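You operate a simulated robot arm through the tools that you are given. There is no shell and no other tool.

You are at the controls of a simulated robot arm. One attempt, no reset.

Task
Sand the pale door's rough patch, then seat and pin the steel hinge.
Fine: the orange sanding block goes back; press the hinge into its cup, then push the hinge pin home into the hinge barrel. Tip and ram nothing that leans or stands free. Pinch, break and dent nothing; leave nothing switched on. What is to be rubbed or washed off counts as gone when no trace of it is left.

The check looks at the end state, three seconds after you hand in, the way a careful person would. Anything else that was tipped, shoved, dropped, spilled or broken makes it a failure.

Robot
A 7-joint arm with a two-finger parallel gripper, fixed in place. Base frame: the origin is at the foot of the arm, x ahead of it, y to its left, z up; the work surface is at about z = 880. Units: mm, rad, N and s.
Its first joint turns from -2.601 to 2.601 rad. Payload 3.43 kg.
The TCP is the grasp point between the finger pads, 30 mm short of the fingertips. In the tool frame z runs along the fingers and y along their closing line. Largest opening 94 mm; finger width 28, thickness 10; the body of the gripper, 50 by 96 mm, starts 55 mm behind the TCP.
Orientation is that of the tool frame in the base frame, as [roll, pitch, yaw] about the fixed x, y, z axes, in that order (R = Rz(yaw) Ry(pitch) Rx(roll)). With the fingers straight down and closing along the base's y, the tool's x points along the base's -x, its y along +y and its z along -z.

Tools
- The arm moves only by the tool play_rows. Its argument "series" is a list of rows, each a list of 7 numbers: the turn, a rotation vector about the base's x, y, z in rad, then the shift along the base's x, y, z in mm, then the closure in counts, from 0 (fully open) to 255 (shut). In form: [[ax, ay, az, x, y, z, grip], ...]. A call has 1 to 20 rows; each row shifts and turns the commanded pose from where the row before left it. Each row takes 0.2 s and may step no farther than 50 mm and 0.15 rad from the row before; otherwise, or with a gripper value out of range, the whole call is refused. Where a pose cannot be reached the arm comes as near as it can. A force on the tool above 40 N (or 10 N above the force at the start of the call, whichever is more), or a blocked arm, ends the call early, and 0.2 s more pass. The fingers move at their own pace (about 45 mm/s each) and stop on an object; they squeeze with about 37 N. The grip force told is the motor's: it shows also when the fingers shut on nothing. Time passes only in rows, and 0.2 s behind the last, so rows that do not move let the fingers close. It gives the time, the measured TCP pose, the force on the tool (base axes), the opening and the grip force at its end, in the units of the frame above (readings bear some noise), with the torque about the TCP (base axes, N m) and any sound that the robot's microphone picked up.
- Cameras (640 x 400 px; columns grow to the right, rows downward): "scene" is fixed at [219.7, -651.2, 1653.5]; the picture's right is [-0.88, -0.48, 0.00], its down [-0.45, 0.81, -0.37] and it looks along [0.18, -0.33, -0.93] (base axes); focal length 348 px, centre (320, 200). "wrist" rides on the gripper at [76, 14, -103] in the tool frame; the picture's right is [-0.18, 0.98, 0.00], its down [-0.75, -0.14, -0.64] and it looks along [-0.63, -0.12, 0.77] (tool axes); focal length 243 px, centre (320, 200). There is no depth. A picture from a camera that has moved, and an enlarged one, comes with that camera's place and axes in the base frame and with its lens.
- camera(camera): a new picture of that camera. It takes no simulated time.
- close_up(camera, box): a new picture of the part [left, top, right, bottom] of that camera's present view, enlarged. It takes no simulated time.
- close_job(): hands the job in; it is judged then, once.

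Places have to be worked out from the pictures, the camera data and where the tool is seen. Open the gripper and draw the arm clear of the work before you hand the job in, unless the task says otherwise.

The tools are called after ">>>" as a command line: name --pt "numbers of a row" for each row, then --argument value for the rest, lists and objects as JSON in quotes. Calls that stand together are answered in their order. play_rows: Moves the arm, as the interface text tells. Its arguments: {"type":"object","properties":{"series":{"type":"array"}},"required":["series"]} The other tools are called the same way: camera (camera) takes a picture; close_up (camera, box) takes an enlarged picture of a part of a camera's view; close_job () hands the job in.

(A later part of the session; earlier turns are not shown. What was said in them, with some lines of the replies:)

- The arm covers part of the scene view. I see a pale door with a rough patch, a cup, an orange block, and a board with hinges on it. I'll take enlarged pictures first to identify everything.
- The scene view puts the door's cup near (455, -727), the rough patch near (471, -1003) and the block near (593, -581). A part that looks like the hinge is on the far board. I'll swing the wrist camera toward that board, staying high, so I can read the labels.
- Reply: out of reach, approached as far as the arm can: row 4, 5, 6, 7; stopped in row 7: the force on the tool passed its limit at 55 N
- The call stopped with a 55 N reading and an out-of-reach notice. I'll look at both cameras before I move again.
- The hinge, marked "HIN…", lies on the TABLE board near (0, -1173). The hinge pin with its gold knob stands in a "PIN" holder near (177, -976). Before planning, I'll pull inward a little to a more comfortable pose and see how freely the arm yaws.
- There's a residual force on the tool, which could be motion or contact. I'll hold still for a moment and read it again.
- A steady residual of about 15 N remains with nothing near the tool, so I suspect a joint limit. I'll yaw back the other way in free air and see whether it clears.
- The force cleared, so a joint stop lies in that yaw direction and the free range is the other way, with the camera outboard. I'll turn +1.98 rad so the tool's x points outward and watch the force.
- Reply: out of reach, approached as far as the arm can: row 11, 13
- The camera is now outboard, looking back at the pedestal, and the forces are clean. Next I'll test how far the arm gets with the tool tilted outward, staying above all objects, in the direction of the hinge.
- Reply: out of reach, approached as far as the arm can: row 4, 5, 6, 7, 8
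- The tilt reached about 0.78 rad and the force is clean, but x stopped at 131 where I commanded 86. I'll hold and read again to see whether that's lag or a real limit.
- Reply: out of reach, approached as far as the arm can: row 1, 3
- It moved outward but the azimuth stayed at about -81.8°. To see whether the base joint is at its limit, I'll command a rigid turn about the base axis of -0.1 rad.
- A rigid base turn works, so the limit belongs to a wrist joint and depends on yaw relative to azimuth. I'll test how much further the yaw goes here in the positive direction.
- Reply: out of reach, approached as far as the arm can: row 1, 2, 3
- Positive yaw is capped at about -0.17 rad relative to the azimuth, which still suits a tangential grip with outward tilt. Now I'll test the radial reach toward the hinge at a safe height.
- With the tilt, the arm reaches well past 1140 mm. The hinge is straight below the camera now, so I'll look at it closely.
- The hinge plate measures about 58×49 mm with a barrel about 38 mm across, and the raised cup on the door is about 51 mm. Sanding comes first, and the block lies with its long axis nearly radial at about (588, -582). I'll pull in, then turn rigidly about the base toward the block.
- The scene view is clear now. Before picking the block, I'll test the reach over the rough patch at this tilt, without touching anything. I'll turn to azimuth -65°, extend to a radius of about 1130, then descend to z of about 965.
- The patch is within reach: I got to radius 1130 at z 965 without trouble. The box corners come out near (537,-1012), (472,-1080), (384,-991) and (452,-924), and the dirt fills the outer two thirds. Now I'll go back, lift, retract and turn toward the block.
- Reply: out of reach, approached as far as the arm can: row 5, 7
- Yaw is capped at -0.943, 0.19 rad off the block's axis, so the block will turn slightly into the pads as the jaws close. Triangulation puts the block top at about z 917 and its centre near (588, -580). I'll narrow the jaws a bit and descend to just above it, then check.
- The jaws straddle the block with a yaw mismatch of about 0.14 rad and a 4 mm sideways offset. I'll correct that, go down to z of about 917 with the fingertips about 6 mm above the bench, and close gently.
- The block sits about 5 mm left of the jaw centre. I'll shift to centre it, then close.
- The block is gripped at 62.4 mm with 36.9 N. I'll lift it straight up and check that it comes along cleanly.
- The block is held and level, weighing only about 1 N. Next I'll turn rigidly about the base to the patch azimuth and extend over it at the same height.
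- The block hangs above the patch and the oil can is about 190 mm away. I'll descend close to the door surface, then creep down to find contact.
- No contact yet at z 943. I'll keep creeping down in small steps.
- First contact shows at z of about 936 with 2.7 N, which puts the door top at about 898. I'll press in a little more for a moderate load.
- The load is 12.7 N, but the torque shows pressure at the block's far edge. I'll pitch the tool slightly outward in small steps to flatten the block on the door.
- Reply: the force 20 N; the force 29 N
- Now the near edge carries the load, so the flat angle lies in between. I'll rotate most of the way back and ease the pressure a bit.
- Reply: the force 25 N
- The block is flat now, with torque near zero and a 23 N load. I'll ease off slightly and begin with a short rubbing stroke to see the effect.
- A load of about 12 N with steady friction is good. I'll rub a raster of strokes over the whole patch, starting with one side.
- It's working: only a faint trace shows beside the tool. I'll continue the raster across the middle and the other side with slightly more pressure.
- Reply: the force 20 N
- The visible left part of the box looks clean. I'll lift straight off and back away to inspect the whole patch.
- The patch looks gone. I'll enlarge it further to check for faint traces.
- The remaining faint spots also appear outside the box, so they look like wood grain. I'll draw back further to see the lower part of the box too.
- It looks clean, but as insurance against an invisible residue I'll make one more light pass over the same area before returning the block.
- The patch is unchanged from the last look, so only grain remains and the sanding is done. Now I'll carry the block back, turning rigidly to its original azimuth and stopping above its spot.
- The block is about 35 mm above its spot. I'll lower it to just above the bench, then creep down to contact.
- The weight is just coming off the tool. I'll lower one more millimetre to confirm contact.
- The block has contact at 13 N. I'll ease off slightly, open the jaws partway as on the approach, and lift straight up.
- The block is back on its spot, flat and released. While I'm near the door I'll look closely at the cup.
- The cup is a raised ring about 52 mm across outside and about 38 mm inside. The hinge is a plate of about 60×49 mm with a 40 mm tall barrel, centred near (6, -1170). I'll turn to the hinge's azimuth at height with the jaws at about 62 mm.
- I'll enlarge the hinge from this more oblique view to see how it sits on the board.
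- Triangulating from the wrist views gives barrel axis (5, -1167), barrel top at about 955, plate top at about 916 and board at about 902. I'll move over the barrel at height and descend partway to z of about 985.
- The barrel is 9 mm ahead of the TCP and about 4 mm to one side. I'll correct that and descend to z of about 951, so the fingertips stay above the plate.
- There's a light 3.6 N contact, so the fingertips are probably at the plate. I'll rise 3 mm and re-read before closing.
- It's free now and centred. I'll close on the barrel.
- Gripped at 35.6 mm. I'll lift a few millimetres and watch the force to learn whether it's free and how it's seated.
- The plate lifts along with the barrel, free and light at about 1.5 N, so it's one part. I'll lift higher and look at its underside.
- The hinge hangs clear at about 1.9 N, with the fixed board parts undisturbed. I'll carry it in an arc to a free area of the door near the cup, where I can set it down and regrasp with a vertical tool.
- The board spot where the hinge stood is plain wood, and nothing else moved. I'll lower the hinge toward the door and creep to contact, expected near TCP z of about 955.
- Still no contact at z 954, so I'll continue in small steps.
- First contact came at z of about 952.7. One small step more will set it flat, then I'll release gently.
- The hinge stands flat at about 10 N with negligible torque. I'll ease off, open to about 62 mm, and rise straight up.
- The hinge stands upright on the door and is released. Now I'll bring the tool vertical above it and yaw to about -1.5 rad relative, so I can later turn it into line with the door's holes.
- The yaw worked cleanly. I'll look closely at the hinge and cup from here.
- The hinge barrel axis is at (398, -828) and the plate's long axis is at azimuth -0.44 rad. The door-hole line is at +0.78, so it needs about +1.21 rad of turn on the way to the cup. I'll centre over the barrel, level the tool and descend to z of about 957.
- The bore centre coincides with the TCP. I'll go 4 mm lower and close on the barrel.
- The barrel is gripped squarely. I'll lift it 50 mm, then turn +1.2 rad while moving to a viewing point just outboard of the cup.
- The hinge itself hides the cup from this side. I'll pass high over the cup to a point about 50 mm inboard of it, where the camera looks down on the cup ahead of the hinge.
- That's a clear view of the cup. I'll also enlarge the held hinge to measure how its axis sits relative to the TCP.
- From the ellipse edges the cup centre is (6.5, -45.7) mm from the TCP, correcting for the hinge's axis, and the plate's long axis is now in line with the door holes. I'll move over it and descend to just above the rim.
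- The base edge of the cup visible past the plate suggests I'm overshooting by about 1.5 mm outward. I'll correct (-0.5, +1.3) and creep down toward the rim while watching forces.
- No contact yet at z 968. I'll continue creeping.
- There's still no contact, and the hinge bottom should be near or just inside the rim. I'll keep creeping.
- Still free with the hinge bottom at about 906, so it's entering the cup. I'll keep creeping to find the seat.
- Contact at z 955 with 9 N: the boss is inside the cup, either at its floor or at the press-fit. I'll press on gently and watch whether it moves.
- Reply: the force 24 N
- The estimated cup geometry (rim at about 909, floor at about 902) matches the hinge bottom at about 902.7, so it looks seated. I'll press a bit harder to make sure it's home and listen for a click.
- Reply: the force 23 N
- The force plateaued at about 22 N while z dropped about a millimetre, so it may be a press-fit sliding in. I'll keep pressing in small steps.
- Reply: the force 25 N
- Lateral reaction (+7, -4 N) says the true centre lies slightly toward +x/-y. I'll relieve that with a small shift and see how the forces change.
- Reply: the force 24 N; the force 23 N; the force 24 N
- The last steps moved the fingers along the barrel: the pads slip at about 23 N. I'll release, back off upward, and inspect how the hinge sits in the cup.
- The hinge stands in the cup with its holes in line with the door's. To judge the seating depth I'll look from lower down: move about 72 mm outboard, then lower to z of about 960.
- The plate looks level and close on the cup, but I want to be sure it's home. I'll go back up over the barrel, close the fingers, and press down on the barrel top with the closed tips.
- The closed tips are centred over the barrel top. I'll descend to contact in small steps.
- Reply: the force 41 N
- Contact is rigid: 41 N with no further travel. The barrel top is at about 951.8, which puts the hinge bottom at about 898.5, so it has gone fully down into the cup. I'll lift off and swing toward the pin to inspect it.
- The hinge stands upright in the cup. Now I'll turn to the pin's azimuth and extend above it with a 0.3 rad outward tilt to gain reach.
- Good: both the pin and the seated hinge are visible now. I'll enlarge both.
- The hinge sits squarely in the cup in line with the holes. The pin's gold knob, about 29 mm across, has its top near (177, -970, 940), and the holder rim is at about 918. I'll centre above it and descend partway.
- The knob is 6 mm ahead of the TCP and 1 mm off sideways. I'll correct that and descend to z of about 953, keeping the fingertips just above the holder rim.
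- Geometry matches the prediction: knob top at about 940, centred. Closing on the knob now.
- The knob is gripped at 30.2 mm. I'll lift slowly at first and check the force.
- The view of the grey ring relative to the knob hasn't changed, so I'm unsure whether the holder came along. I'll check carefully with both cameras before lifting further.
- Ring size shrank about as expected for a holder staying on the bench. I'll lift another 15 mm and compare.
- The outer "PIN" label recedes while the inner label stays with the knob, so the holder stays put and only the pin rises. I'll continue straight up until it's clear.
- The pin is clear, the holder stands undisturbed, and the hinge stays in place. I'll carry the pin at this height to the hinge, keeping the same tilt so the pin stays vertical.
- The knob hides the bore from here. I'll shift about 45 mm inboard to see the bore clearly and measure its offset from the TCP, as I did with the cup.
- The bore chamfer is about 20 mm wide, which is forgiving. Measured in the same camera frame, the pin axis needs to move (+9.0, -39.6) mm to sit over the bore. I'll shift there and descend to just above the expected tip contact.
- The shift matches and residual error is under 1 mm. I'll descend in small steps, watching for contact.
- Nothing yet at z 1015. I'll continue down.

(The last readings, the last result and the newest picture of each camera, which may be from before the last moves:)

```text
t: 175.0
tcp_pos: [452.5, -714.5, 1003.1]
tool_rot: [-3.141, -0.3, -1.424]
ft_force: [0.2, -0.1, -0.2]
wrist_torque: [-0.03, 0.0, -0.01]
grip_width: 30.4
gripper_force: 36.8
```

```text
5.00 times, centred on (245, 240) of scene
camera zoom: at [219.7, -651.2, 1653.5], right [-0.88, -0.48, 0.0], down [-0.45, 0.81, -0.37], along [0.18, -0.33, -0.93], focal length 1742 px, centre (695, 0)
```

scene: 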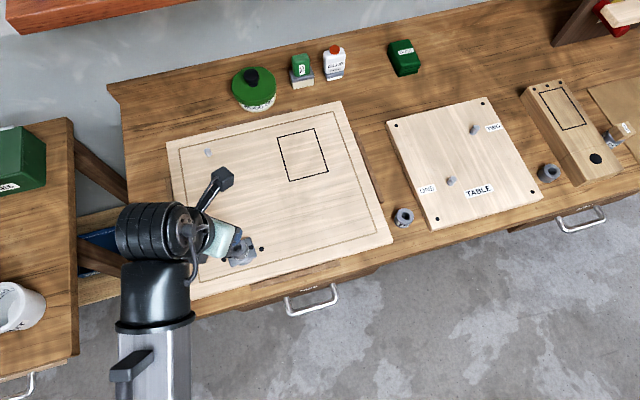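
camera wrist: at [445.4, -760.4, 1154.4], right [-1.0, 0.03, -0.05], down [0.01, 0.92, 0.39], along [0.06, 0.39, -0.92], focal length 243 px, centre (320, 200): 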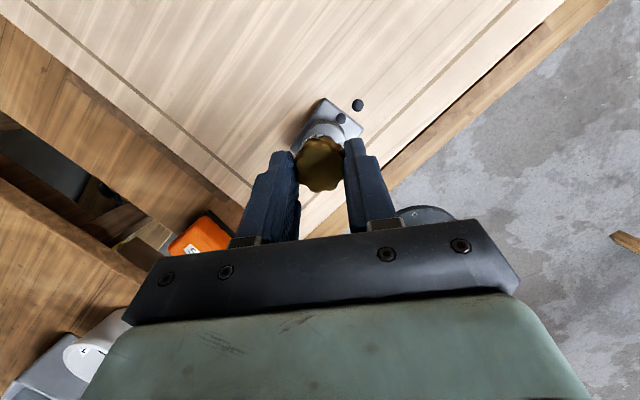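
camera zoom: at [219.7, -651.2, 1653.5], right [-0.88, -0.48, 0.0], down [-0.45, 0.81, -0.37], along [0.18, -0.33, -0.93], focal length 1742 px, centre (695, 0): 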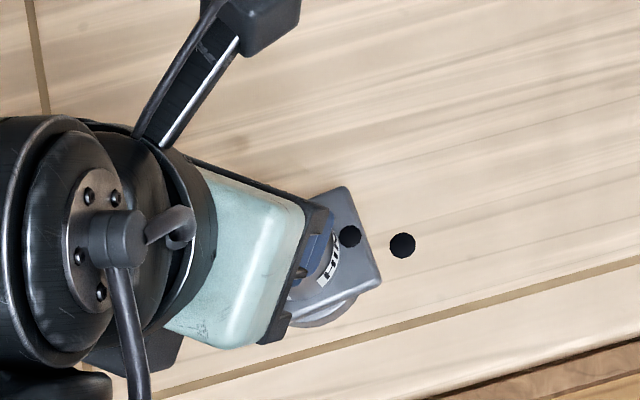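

Still free. I'll keep lowering carefully.

>>> play_rows --pt "0 0 0 0 0 -2 255" --pt "0 0 0 0 0 0 255"

>>> play_rows --pt "0 0 0 0 0 -2 255" --pt "0 0 0 0 0 0 255"

>>> play_rows --pt "0 0 0 0 0 -2 255" --pt "0 0 0 0 0 0 255"

>>> play_rows --pt "0 0 0 0 0 -2 255" --pt "0 0 0 0 0 0 255"

>>> close_up --camera "wrist" --box '[250, 80, 390, 200]'

```text
t: 175.6
tcp_pos: [453.0, -714.3, 1001.6]
tool_rot: [3.141, -0.301, -1.425]
ft_force: [-0.4, 0.1, -0.6]
wrist_torque: [-0.01, 0.02, -0.03]
grip_width: 30.3
gripper_force: 36.9
```

```text
t: 176.2
tcp_pos: [453.2, -714.7, 998.3]
tool_rot: [3.14, -0.3, -1.426]
ft_force: [-0.4, -1.3, -0.5]
wrist_torque: [-0.02, 0.01, -0.01]
grip_width: 30.3
gripper_force: 36.8
```

```text
t: 176.8
tcp_pos: [453.4, -715.3, 996.8]
tool_rot: [3.141, -0.301, -1.425]
ft_force: [-0.4, 0.0, -1.3]
wrist_torque: [0.0, 0.01, -0.01]
grip_width: 29.9
gripper_force: 37.2
```

```text
t: 177.4
tcp_pos: [454.6, -714.6, 994.8]
tool_rot: [3.141, -0.299, -1.424]
ft_force: [0.2, -0.4, -0.2]
wrist_torque: [0.0, -0.03, 0.02]
grip_width: 29.9
gripper_force: 37.1
```

```text
3.33 times, centred on (320, 140) of wrist
camera zoom: at [446.1, -759.5, 1115.6], right [-1.0, 0.03, -0.05], down [0.01, 0.92, 0.39], along [0.06, 0.39, -0.92], focal length 809 px, centre (320, 400)
```

zoom: 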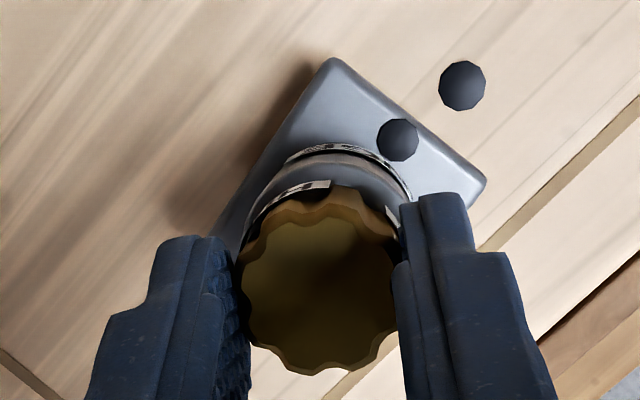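

Still free at z 995, with the shaft evidently entering the bore. I'll keep on in small steps to find where it stops.

>>> play_rows --pt "0 0 0 0 0 -1.5 255" --pt "0 0 0 0 0 0 255"

>>> play_rows --pt "0 0 0 0 0 -1.5 255" --pt "0 0 0 0 0 0 255"

>>> play_rows --pt "0 0 0 0 0 -1.5 255" --pt "0 0 0 0 0 0 255"

>>> play_rows --pt "0 0 0 0 0 -1.5 255" --pt "0 0 0 0 0 0 255"

```text
t: 178.0
tcp_pos: [453.8, -714.7, 992.9]
tool_rot: [-3.141, -0.301, -1.424]
ft_force: [-1.6, -3.1, 3.9]
wrist_torque: [-0.21, 0.08, -0.01]
grip_width: 30.0
gripper_force: 36.6
heard: snap
```

```text
t: 178.6
tcp_pos: [452.8, -714.4, 992.9]
tool_rot: [-3.14, -0.302, -1.424]
ft_force: [1.5, -5.9, 17.5]
wrist_torque: [-0.15, -0.12, 0.07]
grip_width: 30.5
gripper_force: 37.3
```

```text
t: 179.2
tcp_pos: [454.3, -714.6, 990.9]
tool_rot: [3.141, -0.303, -1.425]
ft_force: [2.2, -5.1, 18.9]
wrist_torque: [-0.37, -0.12, 0.04]
grip_width: 30.4
gripper_force: 36.6
```

```text
t: 179.8
tcp_pos: [454.0, -713.1, 989.5]
tool_rot: [3.14, -0.301, -1.424]
ft_force: [-0.3, -5.6, 16.3]
wrist_torque: [-0.39, -0.16, 0.03]
grip_width: 30.0
gripper_force: 37.0
```

I heard a "snap" at z of about 993, followed by a firm stop of about 17 N. I'll stop pushing and look closely.

>>> close_up --camera "wrist" --box '[250, 80, 390, 200]'

>>> close_up --camera "scene" --box '[190, 200, 300, 280]'

>>> camera --camera "wrist"

```text
3.33 times, centred on (320, 140) of wrist
camera zoom: at [445.2, -759.3, 1109.3], right [-1.0, 0.03, -0.05], down [0.01, 0.92, 0.39], along [0.06, 0.39, -0.92], focal length 809 px, centre (320, 400)
```

zoom: 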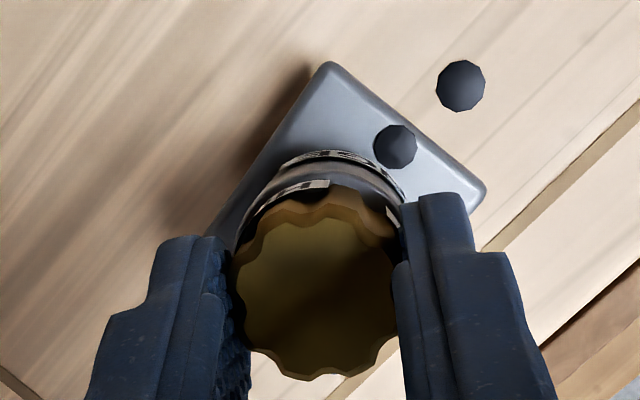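

```text
5.00 times, centred on (245, 240) of scene
camera zoom: at [219.7, -651.2, 1653.5], right [-0.88, -0.48, 0.0], down [-0.45, 0.81, -0.37], along [0.18, -0.33, -0.93], focal length 1742 px, centre (695, 0)
```

zoom: 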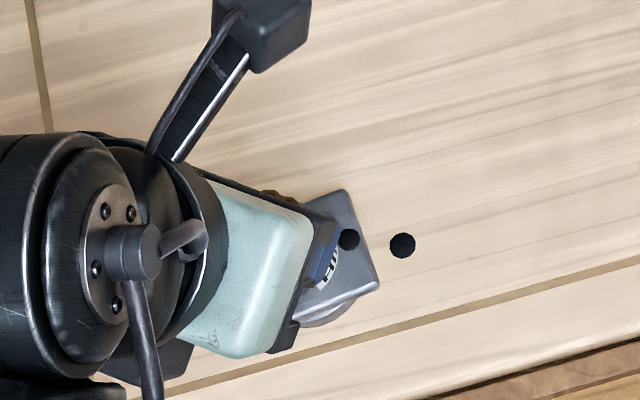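

```text
taken
camera wrist: at [445.2, -759.3, 1109.3], right [-1.0, 0.03, -0.05], down [0.01, 0.92, 0.39], along [0.06, 0.39, -0.92], focal length 243 px, centre (320, 200)
```

wrist: 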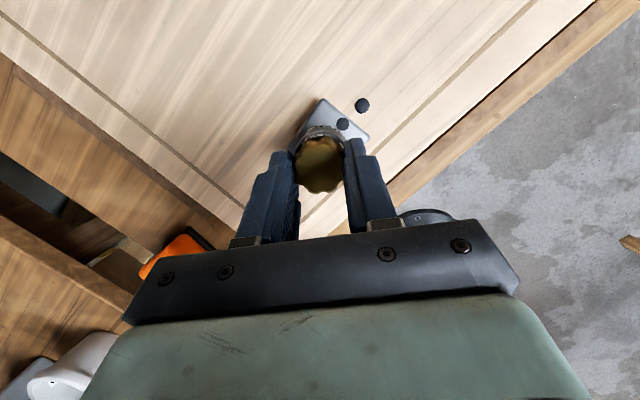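

The collar appears to sit on the barrel top. I'll ease off, release the knob and rise to inspect the whole assembly.

>>> play_rows --pt "0 0 0 0 0 1.5 255" --pt "0 0 0 0 0 0 165" --pt "0 0 0 0 0 0 145" --pt "0 0 0 0 0 0 119" --pt "0 0 0 0 0 0 119" --pt "0 0 0 0 0 10 119" --pt "0 0 0 0 0 20 119" --pt "0 0 0 -3 20 20 119" --pt "0 0 0 -3 20 10 119" --pt "0 0 0 0 0 0 119"

>>> camera --camera "wrist"

>>> close_up --camera "wrist" --box '[250, 20, 410, 140]'

>>> close_up --camera "scene" --box '[190, 200, 300, 280]'

```text
t: 182.0
tcp_pos: [448.7, -674.4, 1049.9]
tool_rot: [-3.141, -0.301, -1.424]
ft_force: [-0.1, 0.3, 0.3]
wrist_torque: [-0.02, 0.01, 0.03]
grip_width: 50.2
gripper_force: 0.1
```

```text
taken
camera wrist: at [439.8, -720.5, 1171.2], right [-1.0, 0.03, -0.05], down [0.01, 0.92, 0.39], along [0.06, 0.39, -0.92], focal length 243 px, centre (320, 200)
```

wrist: 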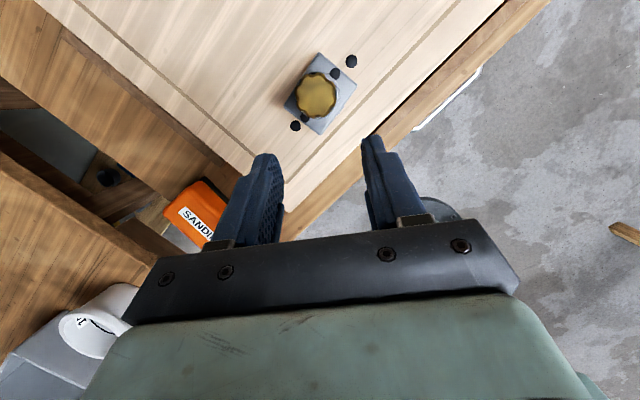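

```text
3.33 times, centred on (330, 80) of wrist
camera zoom: at [439.8, -720.5, 1171.2], right [-1.0, 0.03, -0.05], down [0.01, 0.92, 0.39], along [0.06, 0.39, -0.92], focal length 809 px, centre (287, 600)
```

zoom: 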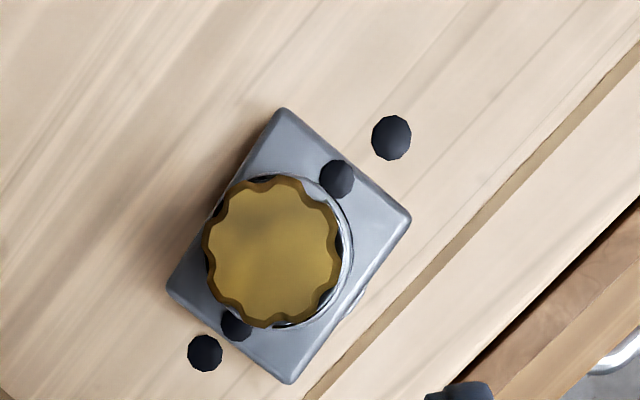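

```text
5.00 times, centred on (245, 240) of scene
camera zoom: at [219.7, -651.2, 1653.5], right [-0.88, -0.48, 0.0], down [-0.45, 0.81, -0.37], along [0.18, -0.33, -0.93], focal length 1742 px, centre (695, 0)
```

zoom: 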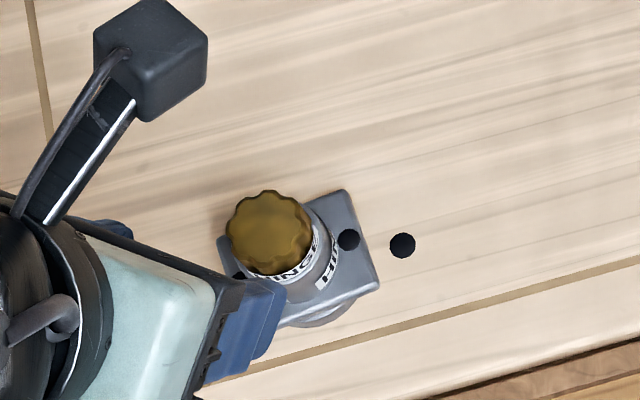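

The pin stands in the barrel and looks straight. I'll bring the tool vertical, close the fingers above the knob, and press gently on its top to make sure it's fully home.

>>> play_rows --pt "0.0989 0.01453 0 0 0 5 180" --pt "0.0989 0.01453 0 0 0 5 255" --pt "0.0989 0.01453 0 0 0 0 255" --pt "0 0 0 1.6 -16 0 255" --pt "0 0 0 1.6 -16 0 255" --pt "0 0 0 1.7 -16 0 255" --pt "0 0 0 0 0 -20 255" --pt "0 0 0 0 0 -10 255" --pt "0 0 0 0 0 0 255"

>>> camera --camera "wrist"

>>> close_up --camera "wrist" --box '[240, 60, 400, 180]'

>>> close_up --camera "scene" --box '[190, 200, 300, 280]'

```text
t: 184.0
tcp_pos: [451.9, -723.0, 1030.3]
tool_rot: [-3.14, -0.001, -1.424]
ft_force: [-0.4, -0.1, -0.4]
wrist_torque: [-0.02, -0.03, -0.02]
grip_width: 0.0
gripper_force: 33.0
```

```text
taken
camera wrist: at [449.4, -801.7, 1132.8], right [-1.0, 0.04, 0.0], down [0.03, 0.77, 0.64], along [0.03, 0.64, -0.77], focal length 243 px, centre (320, 200)
```

wrist: 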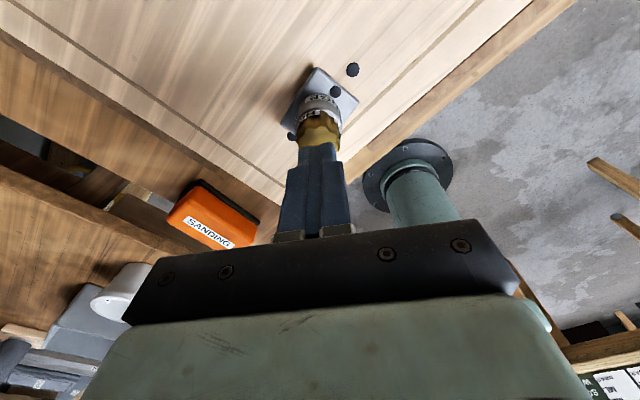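

```text
3.33 times, centred on (320, 120) of wrist
camera zoom: at [449.4, -801.7, 1132.8], right [-1.0, 0.04, 0.0], down [0.03, 0.77, 0.64], along [0.03, 0.64, -0.77], focal length 809 px, centre (320, 467)
```

zoom: 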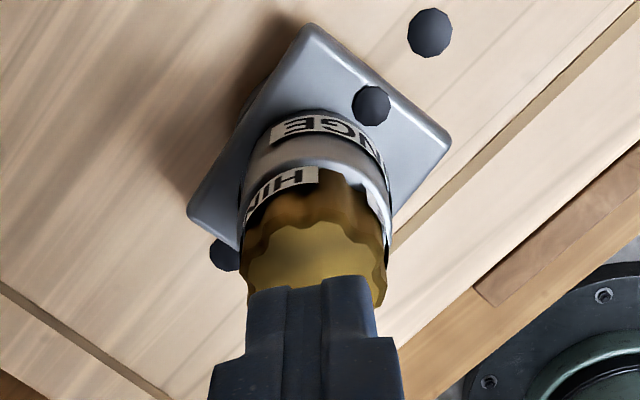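

```text
5.00 times, centred on (245, 240) of scene
camera zoom: at [219.7, -651.2, 1653.5], right [-0.88, -0.48, 0.0], down [-0.45, 0.81, -0.37], along [0.18, -0.33, -0.93], focal length 1742 px, centre (695, 0)
```

zoom: 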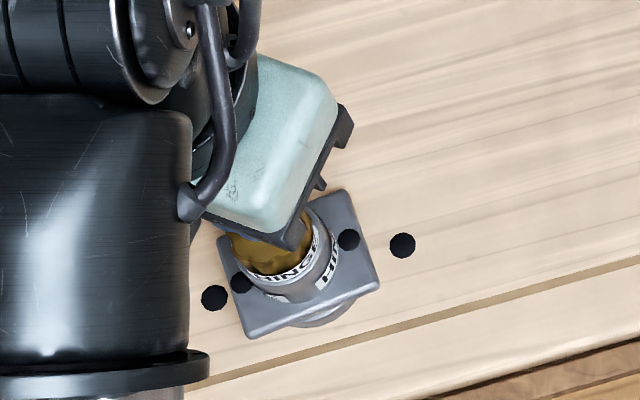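

The pin is straight, and its collar label sits directly above the barrel. I'll descend onto the knob top in small steps.

>>> play_rows --pt "0 0 0 0 0 -5 255" --pt "0 0 0 0 0 -5 255" --pt "0 0 0 0 0 -4 255" --pt "0 0 0 0 0 0 255"

>>> play_rows --pt "0 0 0 0 0 -2 255" --pt "0 0 0 0 0 0 255"

>>> play_rows --pt "0 0 0 0 0 -2 255" --pt "0 0 0 0 0 0 255"

>>> play_rows --pt "0 0 0 0 0 -1.5 255" --pt "0 0 0 0 0 0 255"

```text
t: 185.0
tcp_pos: [452.0, -722.7, 1016.3]
tool_rot: [3.141, 0.002, -1.422]
ft_force: [0.2, -0.6, -0.1]
wrist_torque: [0.0, 0.05, -0.01]
grip_width: 0.0
gripper_force: 32.5
```

```text
t: 185.6
tcp_pos: [451.9, -722.5, 1013.9]
tool_rot: [3.141, 0.0, -1.425]
ft_force: [0.2, 0.6, 0.0]
wrist_torque: [0.01, 0.0, 0.04]
grip_width: 0.0
gripper_force: 32.7
```

```text
t: 186.2
tcp_pos: [452.5, -721.8, 1012.3]
tool_rot: [3.141, 0.0, -1.424]
ft_force: [0.0, -0.4, 0.0]
wrist_torque: [0.01, 0.02, 0.02]
grip_width: 0.2
gripper_force: 33.0
```

```text
t: 186.8
tcp_pos: [451.4, -722.2, 1010.9]
tool_rot: [3.141, 0.0, -1.426]
ft_force: [-0.5, -0.4, 0.0]
wrist_torque: [0.01, 0.0, -0.02]
grip_width: 0.0
gripper_force: 32.8
```

>>> play_rows --pt "0 0 0 0 0 -1.5 255" --pt "0 0 0 0 0 0 255"

>>> play_rows --pt "0 0 0 0 0 -1.5 255" --pt "0 0 0 0 0 0 255"

>>> play_rows --pt "0 0 0 0 0 -1 255" --pt "0 0 0 0 0 0 255"

>>> play_rows --pt "0 0 0 0 0 -1 255" --pt "0 0 0 0 0 0 255"

```text
t: 187.4
tcp_pos: [452.2, -722.7, 1008.5]
tool_rot: [3.141, 0.0, -1.424]
ft_force: [-0.7, 0.4, 0.3]
wrist_torque: [0.0, 0.03, 0.01]
grip_width: 0.0
gripper_force: 32.9
```

```text
t: 188.0
tcp_pos: [451.7, -722.0, 1007.3]
tool_rot: [3.141, 0.0, -1.425]
ft_force: [-0.1, 0.7, 0.4]
wrist_torque: [-0.01, -0.05, -0.02]
grip_width: 0.0
gripper_force: 32.7
```

```text
t: 188.6
tcp_pos: [452.5, -723.2, 1006.4]
tool_rot: [3.141, 0.0, -1.426]
ft_force: [0.3, 0.3, 0.4]
wrist_torque: [0.0, 0.0, 0.0]
grip_width: 0.0
gripper_force: 33.0
```

```text
t: 189.2
tcp_pos: [453.3, -721.9, 1005.0]
tool_rot: [-3.141, -0.002, -1.424]
ft_force: [-0.5, -1.0, 4.7]
wrist_torque: [-0.02, 0.05, 0.02]
grip_width: 0.1
gripper_force: 33.2
```

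Contact at the knob top, z of about 975. I'll press in small steps and watch whether it travels.

>>> play_rows --pt "0 0 0 0 0 -0.7 255" --pt "0 0 0 0 0 0 255"

>>> play_rows --pt "0 0 0 0 0 -0.7 255" --pt "0 0 0 0 0 0 255"

```text
t: 189.8
tcp_pos: [451.8, -721.9, 1005.0]
tool_rot: [-3.14, -0.001, -1.424]
ft_force: [0.2, -2.3, 17.5]
wrist_torque: [-0.07, 0.03, -0.01]
grip_width: 0.0
gripper_force: 33.0
```

```text
t: 190.4
tcp_pos: [450.9, -721.6, 1005.7]
tool_rot: [-3.141, -0.003, -1.426]
ft_force: [0.1, -3.3, 33.7]
wrist_torque: [-0.08, 0.02, 0.01]
grip_width: 0.0
gripper_force: 32.8
```

The stop is rigid at 34 N with no travel, and the collar height matches resting on the barrel top, so the pin is home. I'll lift off, move clear, and inspect everything.

>>> play_rows --pt "0 0 0 0 0 2 255" --pt "0 0 0 0 0 20 255" --pt "0 0 0 0 0 30 200" --pt "0 0 0 4 -25 0 100" --pt "0 0 0 4 -25 0 60" --pt "0 0 0 3 -20 0 60" --pt "0 0 0 0 0 -30 60" --pt "0 0 0 0 0 -30 60" --pt "0 0 0 0 0 -20 60" --pt "0 0 0 0 0 -18 60" --pt "0 0 0 0 0 0 60"

>>> camera --camera "wrist"

>>> close_up --camera "wrist" --box '[250, 150, 390, 240]'

```text
t: 192.8
tcp_pos: [464.1, -792.7, 957.7]
tool_rot: [-3.142, -0.001, -1.426]
ft_force: [-0.1, 0.1, -0.2]
wrist_torque: [-0.01, 0.01, 0.01]
grip_width: 72.0
gripper_force: 0.0
```

```text
taken
camera wrist: at [459.7, -871.6, 1061.5], right [-1.0, 0.04, 0.0], down [0.03, 0.77, 0.64], along [0.03, 0.64, -0.77], focal length 243 px, centre (320, 200)
```

wrist: 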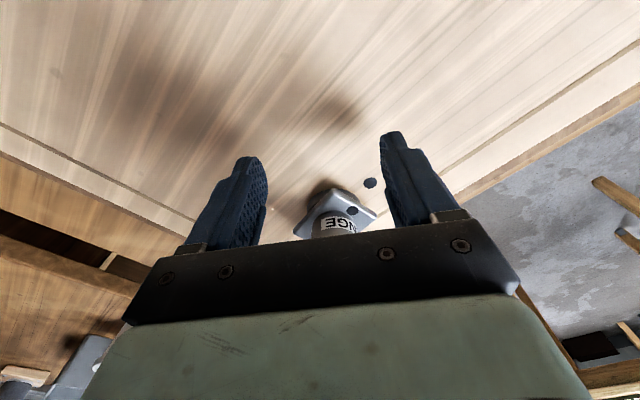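

```text
4.44 times, centred on (320, 195) of wrist
camera zoom: at [459.7, -871.6, 1061.5], right [-1.0, 0.04, 0.0], down [0.03, 0.77, 0.64], along [0.03, 0.64, -0.77], focal length 1078 px, centre (320, 222)
```

zoom: 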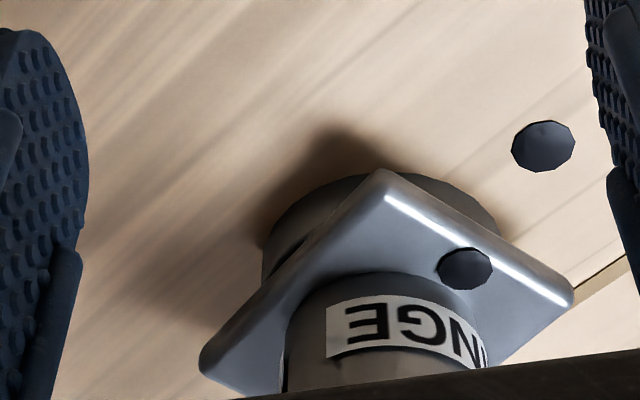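

I see a dark crescent between the cup and the plate on one side. I'll enlarge that further to judge whether the plate is fully down.

>>> close_up --camera "wrist" --box '[290, 170, 350, 225]'

>>> close_up --camera "wrist" --box '[330, 170, 390, 225]'

>>> close_up --camera "scene" --box '[215, 225, 275, 275]'

```text
7.27 times, centred on (320, 198) of wrist
camera zoom: at [459.7, -871.6, 1061.5], right [-1.0, 0.04, 0.0], down [0.03, 0.77, 0.64], along [0.03, 0.64, -0.77], focal length 1764 px, centre (320, 218)
```

zoom: 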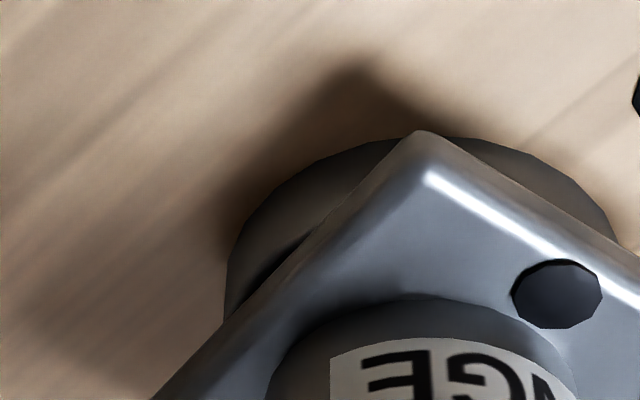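

```text
7.27 times, centred on (360, 198) of wrist
camera zoom: at [459.7, -871.6, 1061.5], right [-1.0, 0.04, 0.0], down [0.03, 0.77, 0.64], along [0.03, 0.64, -0.77], focal length 1764 px, centre (29, 218)
```

zoom: 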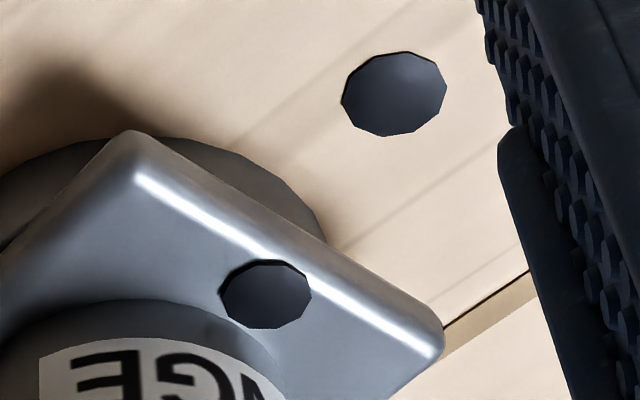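

```text
8.00 times, centred on (245, 250) of scene
camera zoom: at [219.7, -651.2, 1653.5], right [-0.88, -0.48, 0.0], down [-0.45, 0.81, -0.37], along [0.18, -0.33, -0.93], focal length 2788 px, centre (920, -200)
```

zoom: 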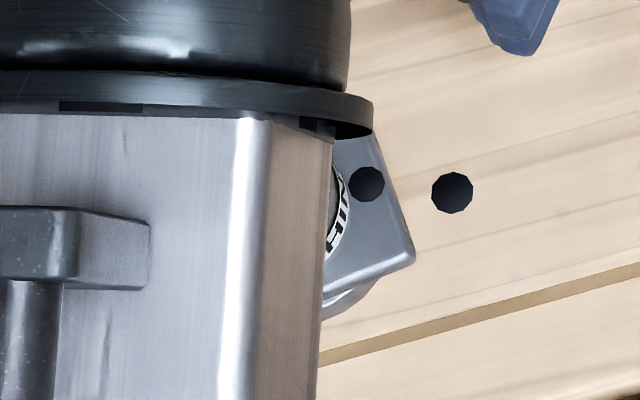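

The plate seems to lie at the rim with only a thin shadow line. For certainty I'll take a low-angle side view: rise, swing to the right of the hinge, yaw, and tilt the tool so the camera looks nearly level.

>>> play_rows --pt "0 0 0 0 0 40 60" --pt "0 0 0 0 0 40 60" --pt "0 0 -0.1338 -11.7 1.9 0 30" --pt "0 0 -0.1338 -11.7 1.9 0 0" --pt "0 0 -0.1338 -11.7 1.9 0 0" --pt "0 0 -0.1338 -11.7 1.9 0 0" --pt "0 0 -0.1338 -11.7 1.9 0 0" --pt "0 0 -0.1338 -11.7 1.9 0 0" --pt "0 0 -0.1338 -11.7 1.9 0 0" --pt "0 0 -0.1338 -11.7 1.9 0 0" --pt "0 0 -0.1338 -11.7 1.9 0 0" --pt "0.0613 -0.109 0 0 0 0 0" --pt "0.0613 -0.109 0 0 0 0 0" --pt "0.0613 -0.109 0 0 0 0 0" --pt "0.0613 -0.109 0 0 0 0 0" --pt "0 0 0 0 0 0 0"

>>> camera --camera "wrist"

>>> camera --camera "scene"

```text
t: 196.2
tcp_pos: [358.9, -777.1, 1039.1]
tool_rot: [-3.141, 0.5, -2.627]
ft_force: [-0.1, 0.0, 0.5]
wrist_torque: [0.0, -0.02, 0.03]
grip_width: 93.9
gripper_force: 0.0
```

```text
taken
camera wrist: at [249.9, -821.8, 1092.2], right [-0.34, 0.94, 0.09], down [0.38, 0.05, 0.93], along [0.86, 0.35, -0.37], focal length 243 px, centre (320, 200)
```

wrist: 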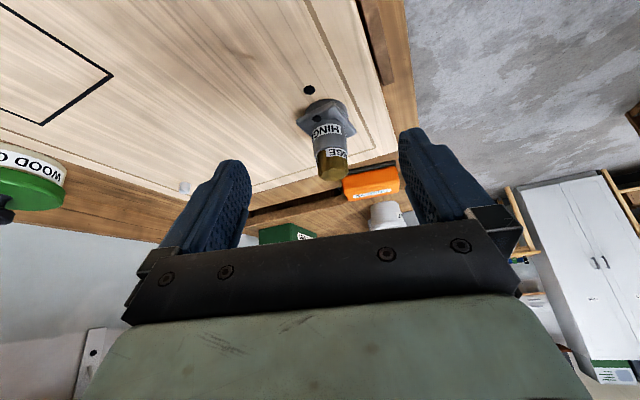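

```text
taken
```

scene: 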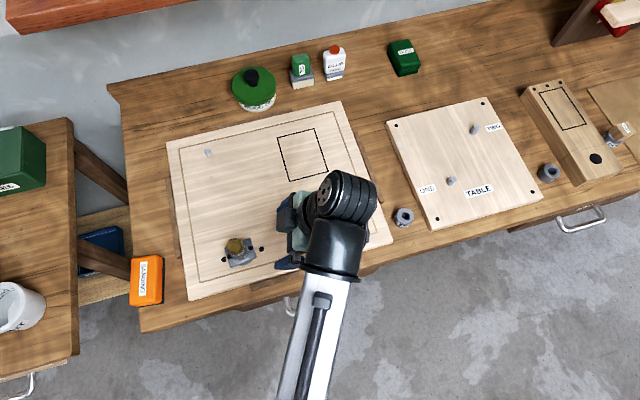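

That's a useful low view of the assembly, upside down in the image. I'll lower about 60 mm for a more level look and enlarge.

>>> play_rows --pt "0 0 0 0 0 -25 0" --pt "0 0 0 0 0 -25 0" --pt "0 0 0 0 0 -20 0" --pt "0 0 0 0 0 0 0"

>>> camera --camera "wrist"

>>> close_up --camera "wrist" --box '[270, 110, 390, 235]'

```text
t: 197.2
tcp_pos: [359.0, -776.7, 966.3]
tool_rot: [-3.14, 0.5, -2.628]
ft_force: [0.3, -0.3, 0.5]
wrist_torque: [0.02, -0.03, -0.01]
grip_width: 93.8
gripper_force: 0.0
```

```text
taken
camera wrist: at [249.5, -821.8, 1020.9], right [-0.34, 0.94, 0.09], down [0.38, 0.05, 0.92], along [0.86, 0.35, -0.37], focal length 243 px, centre (320, 200)
```

wrist: 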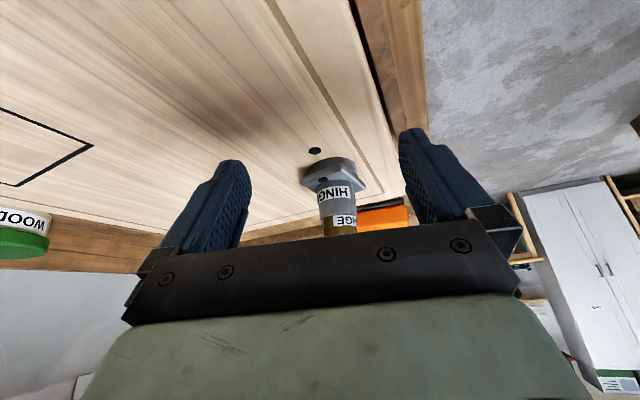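

```text
3.20 times, centred on (330, 172) of wrist
camera zoom: at [249.5, -821.8, 1020.9], right [-0.34, 0.94, 0.09], down [0.38, 0.05, 0.92], along [0.86, 0.35, -0.37], focal length 776 px, centre (288, 288)
```

zoom: 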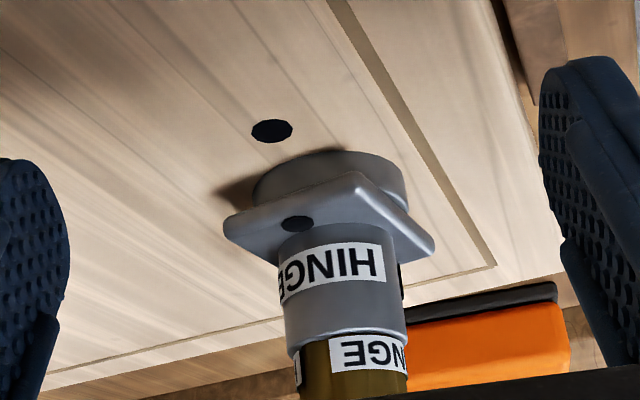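

>>> close_up --camera "wrist" --box '[295, 145, 375, 205]'

>>> close_up --camera "wrist" --box '[295, 185, 375, 240]'

```text
6.67 times, centred on (335, 175) of wrist
camera zoom: at [249.5, -821.8, 1020.9], right [-0.34, 0.94, 0.09], down [0.38, 0.05, 0.92], along [0.86, 0.35, -0.37], focal length 1618 px, centre (220, 367)
```

zoom: 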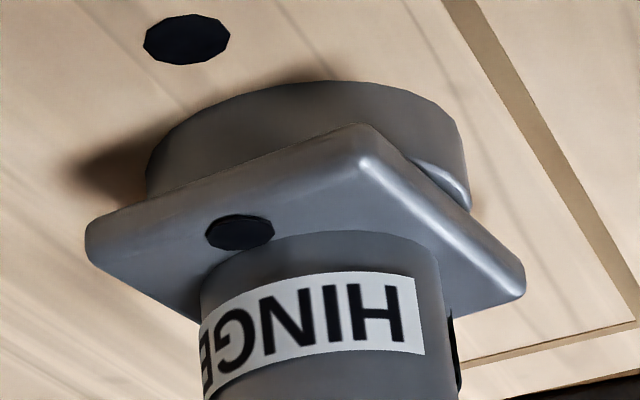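

```text
7.27 times, centred on (335, 212) of wrist
camera zoom: at [249.5, -821.8, 1020.9], right [-0.34, 0.94, 0.09], down [0.38, 0.05, 0.92], along [0.86, 0.35, -0.37], focal length 1764 px, centre (211, 109)
```

zoom: 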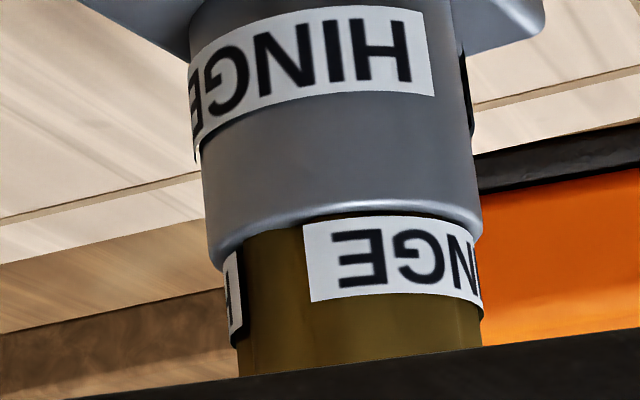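

The plate sits right on the cup rim and the pin's collar is flush on the barrel top, so both are home. Now I'll raise the arm, straighten the tool, and draw it well clear.

>>> play_rows --pt "0 0 0 0 0 30 0" --pt "0 0 0 0 0 40 0" --pt "0 0 0 0 0 40 0" --pt "0 0 0 0 0 20 0" --pt "-0.0613 0.109 0 0 0 0 0" --pt "-0.0613 0.109 0 0 0 0 0" --pt "-0.0613 0.109 0 0 0 0 0" --pt "-0.0613 0.109 0 0 0 0 0" --pt "0 0 0 -15 30 10 0" --pt "0 0 0 -15 30 10 0" --pt "0 0 0 -15 30 0 0" --pt "0 0 0 -15 30 0 0" --pt "0 0 0 -15 30 0 0" --pt "0 0 0 -15 30 0 0" --pt "0 0 0 0 0 0 0"

>>> camera --camera "scene"

>>> close_up --camera "scene" --box '[100, 90, 420, 310]'

```text
t: 200.4
tcp_pos: [272.2, -599.1, 1109.5]
tool_rot: [-3.129, -0.002, -2.628]
ft_force: [-0.1, -0.3, 0.2]
wrist_torque: [0.04, -0.02, 0.04]
grip_width: 94.1
gripper_force: 0.0
out of reach, approached as far as the arm can: row 14
```

```text
taken
```

scene: 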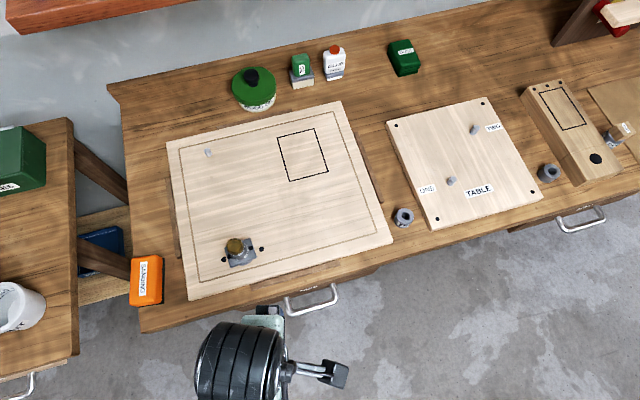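

```text
1.82 times, centred on (260, 200) of scene
camera zoom: at [219.7, -651.2, 1653.5], right [-0.88, -0.48, 0.0], down [-0.45, 0.81, -0.37], along [0.18, -0.33, -0.93], focal length 634 px, centre (429, 200)
```

zoom: 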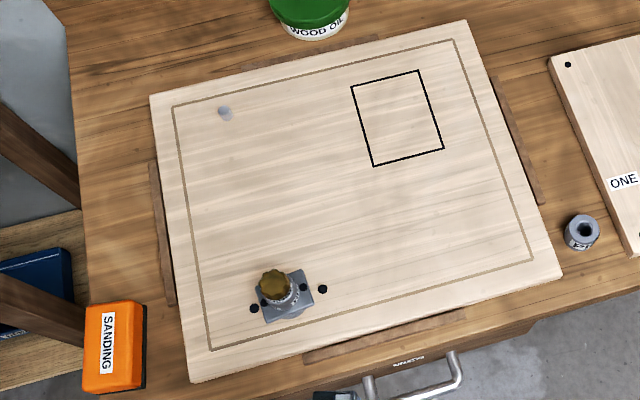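

Everything is in place: the patch is clean, the hinge pinned, and the holder upright. I'll check the block and hinge close up before handing in.

>>> close_up --camera "scene" --box '[110, 230, 200, 320]'

>>> close_up --camera "scene" --box '[205, 225, 280, 275]'

>>> close_up --camera "scene" --box '[360, 160, 560, 245]'

```text
4.44 times, centred on (155, 275) of scene
camera zoom: at [219.7, -651.2, 1653.5], right [-0.88, -0.48, 0.0], down [-0.45, 0.81, -0.37], along [0.18, -0.33, -0.93], focal length 1549 px, centre (1053, -133)
```

zoom: 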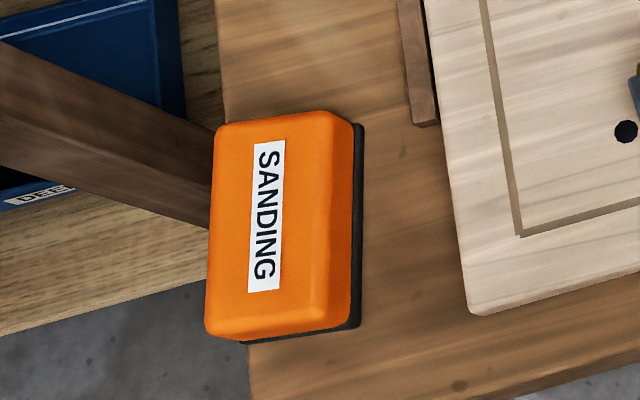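

```text
8.00 times, centred on (242, 250) of scene
camera zoom: at [219.7, -651.2, 1653.5], right [-0.88, -0.48, 0.0], down [-0.45, 0.81, -0.37], along [0.18, -0.33, -0.93], focal length 2788 px, centre (940, -200)
```

zoom: 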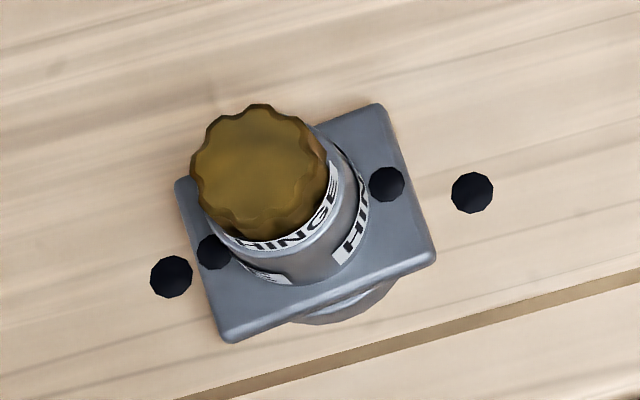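

```text
3.20 times, centred on (460, 202) of scene
camera zoom: at [219.7, -651.2, 1653.5], right [-0.88, -0.48, 0.0], down [-0.45, 0.81, -0.37], along [0.18, -0.33, -0.93], focal length 1115 px, centre (-128, 192)
```

zoom: 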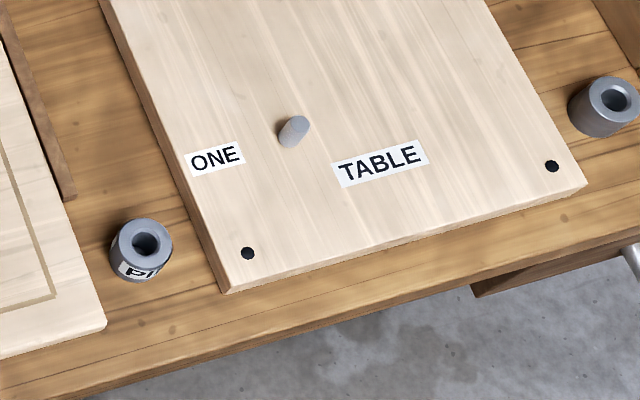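

The block is flat and within a few millimetres of its spot. The hinge is seated square with its pin home, the holder and neighbouring parts stand as before, and the open gripper is clear. I'm handing the job in.

>>> close_job

```text
The job is handed in.
```

The rough patch on the pale door is sanded, and the steel hinge is seated and pinned. The job is handed in, with the gripper open and the arm drawn clear.

- **Sanding:** I rubbed the whole patch twice with the orange block. Enlarged views show only wood grain, with no trace of the patch left.
- **Sanding block:** it is back on its spot, flat. It sits about 6 mm off and turned about 8° from where it started, with one corner a few millimetres over the bench edge.
- **Hinge:** it is pressed into the cup with its holes in line with the door's. It did not move under a 41 N push, and a low side view shows the plate on the cup rim.
- **Hinge pin:** it went into the barrel with a "snap" and its collar sits on the barrel top. It did not move under a 34 N push on the knob.

The closing views show no other item tipped or moved, and the empty pin holder is still standing. Early on, one move stopped on a 55 N reading, which I put down to an arm joint reaching its limit. The force cleared once I turned back, and I saw no contact with anything on the bench.
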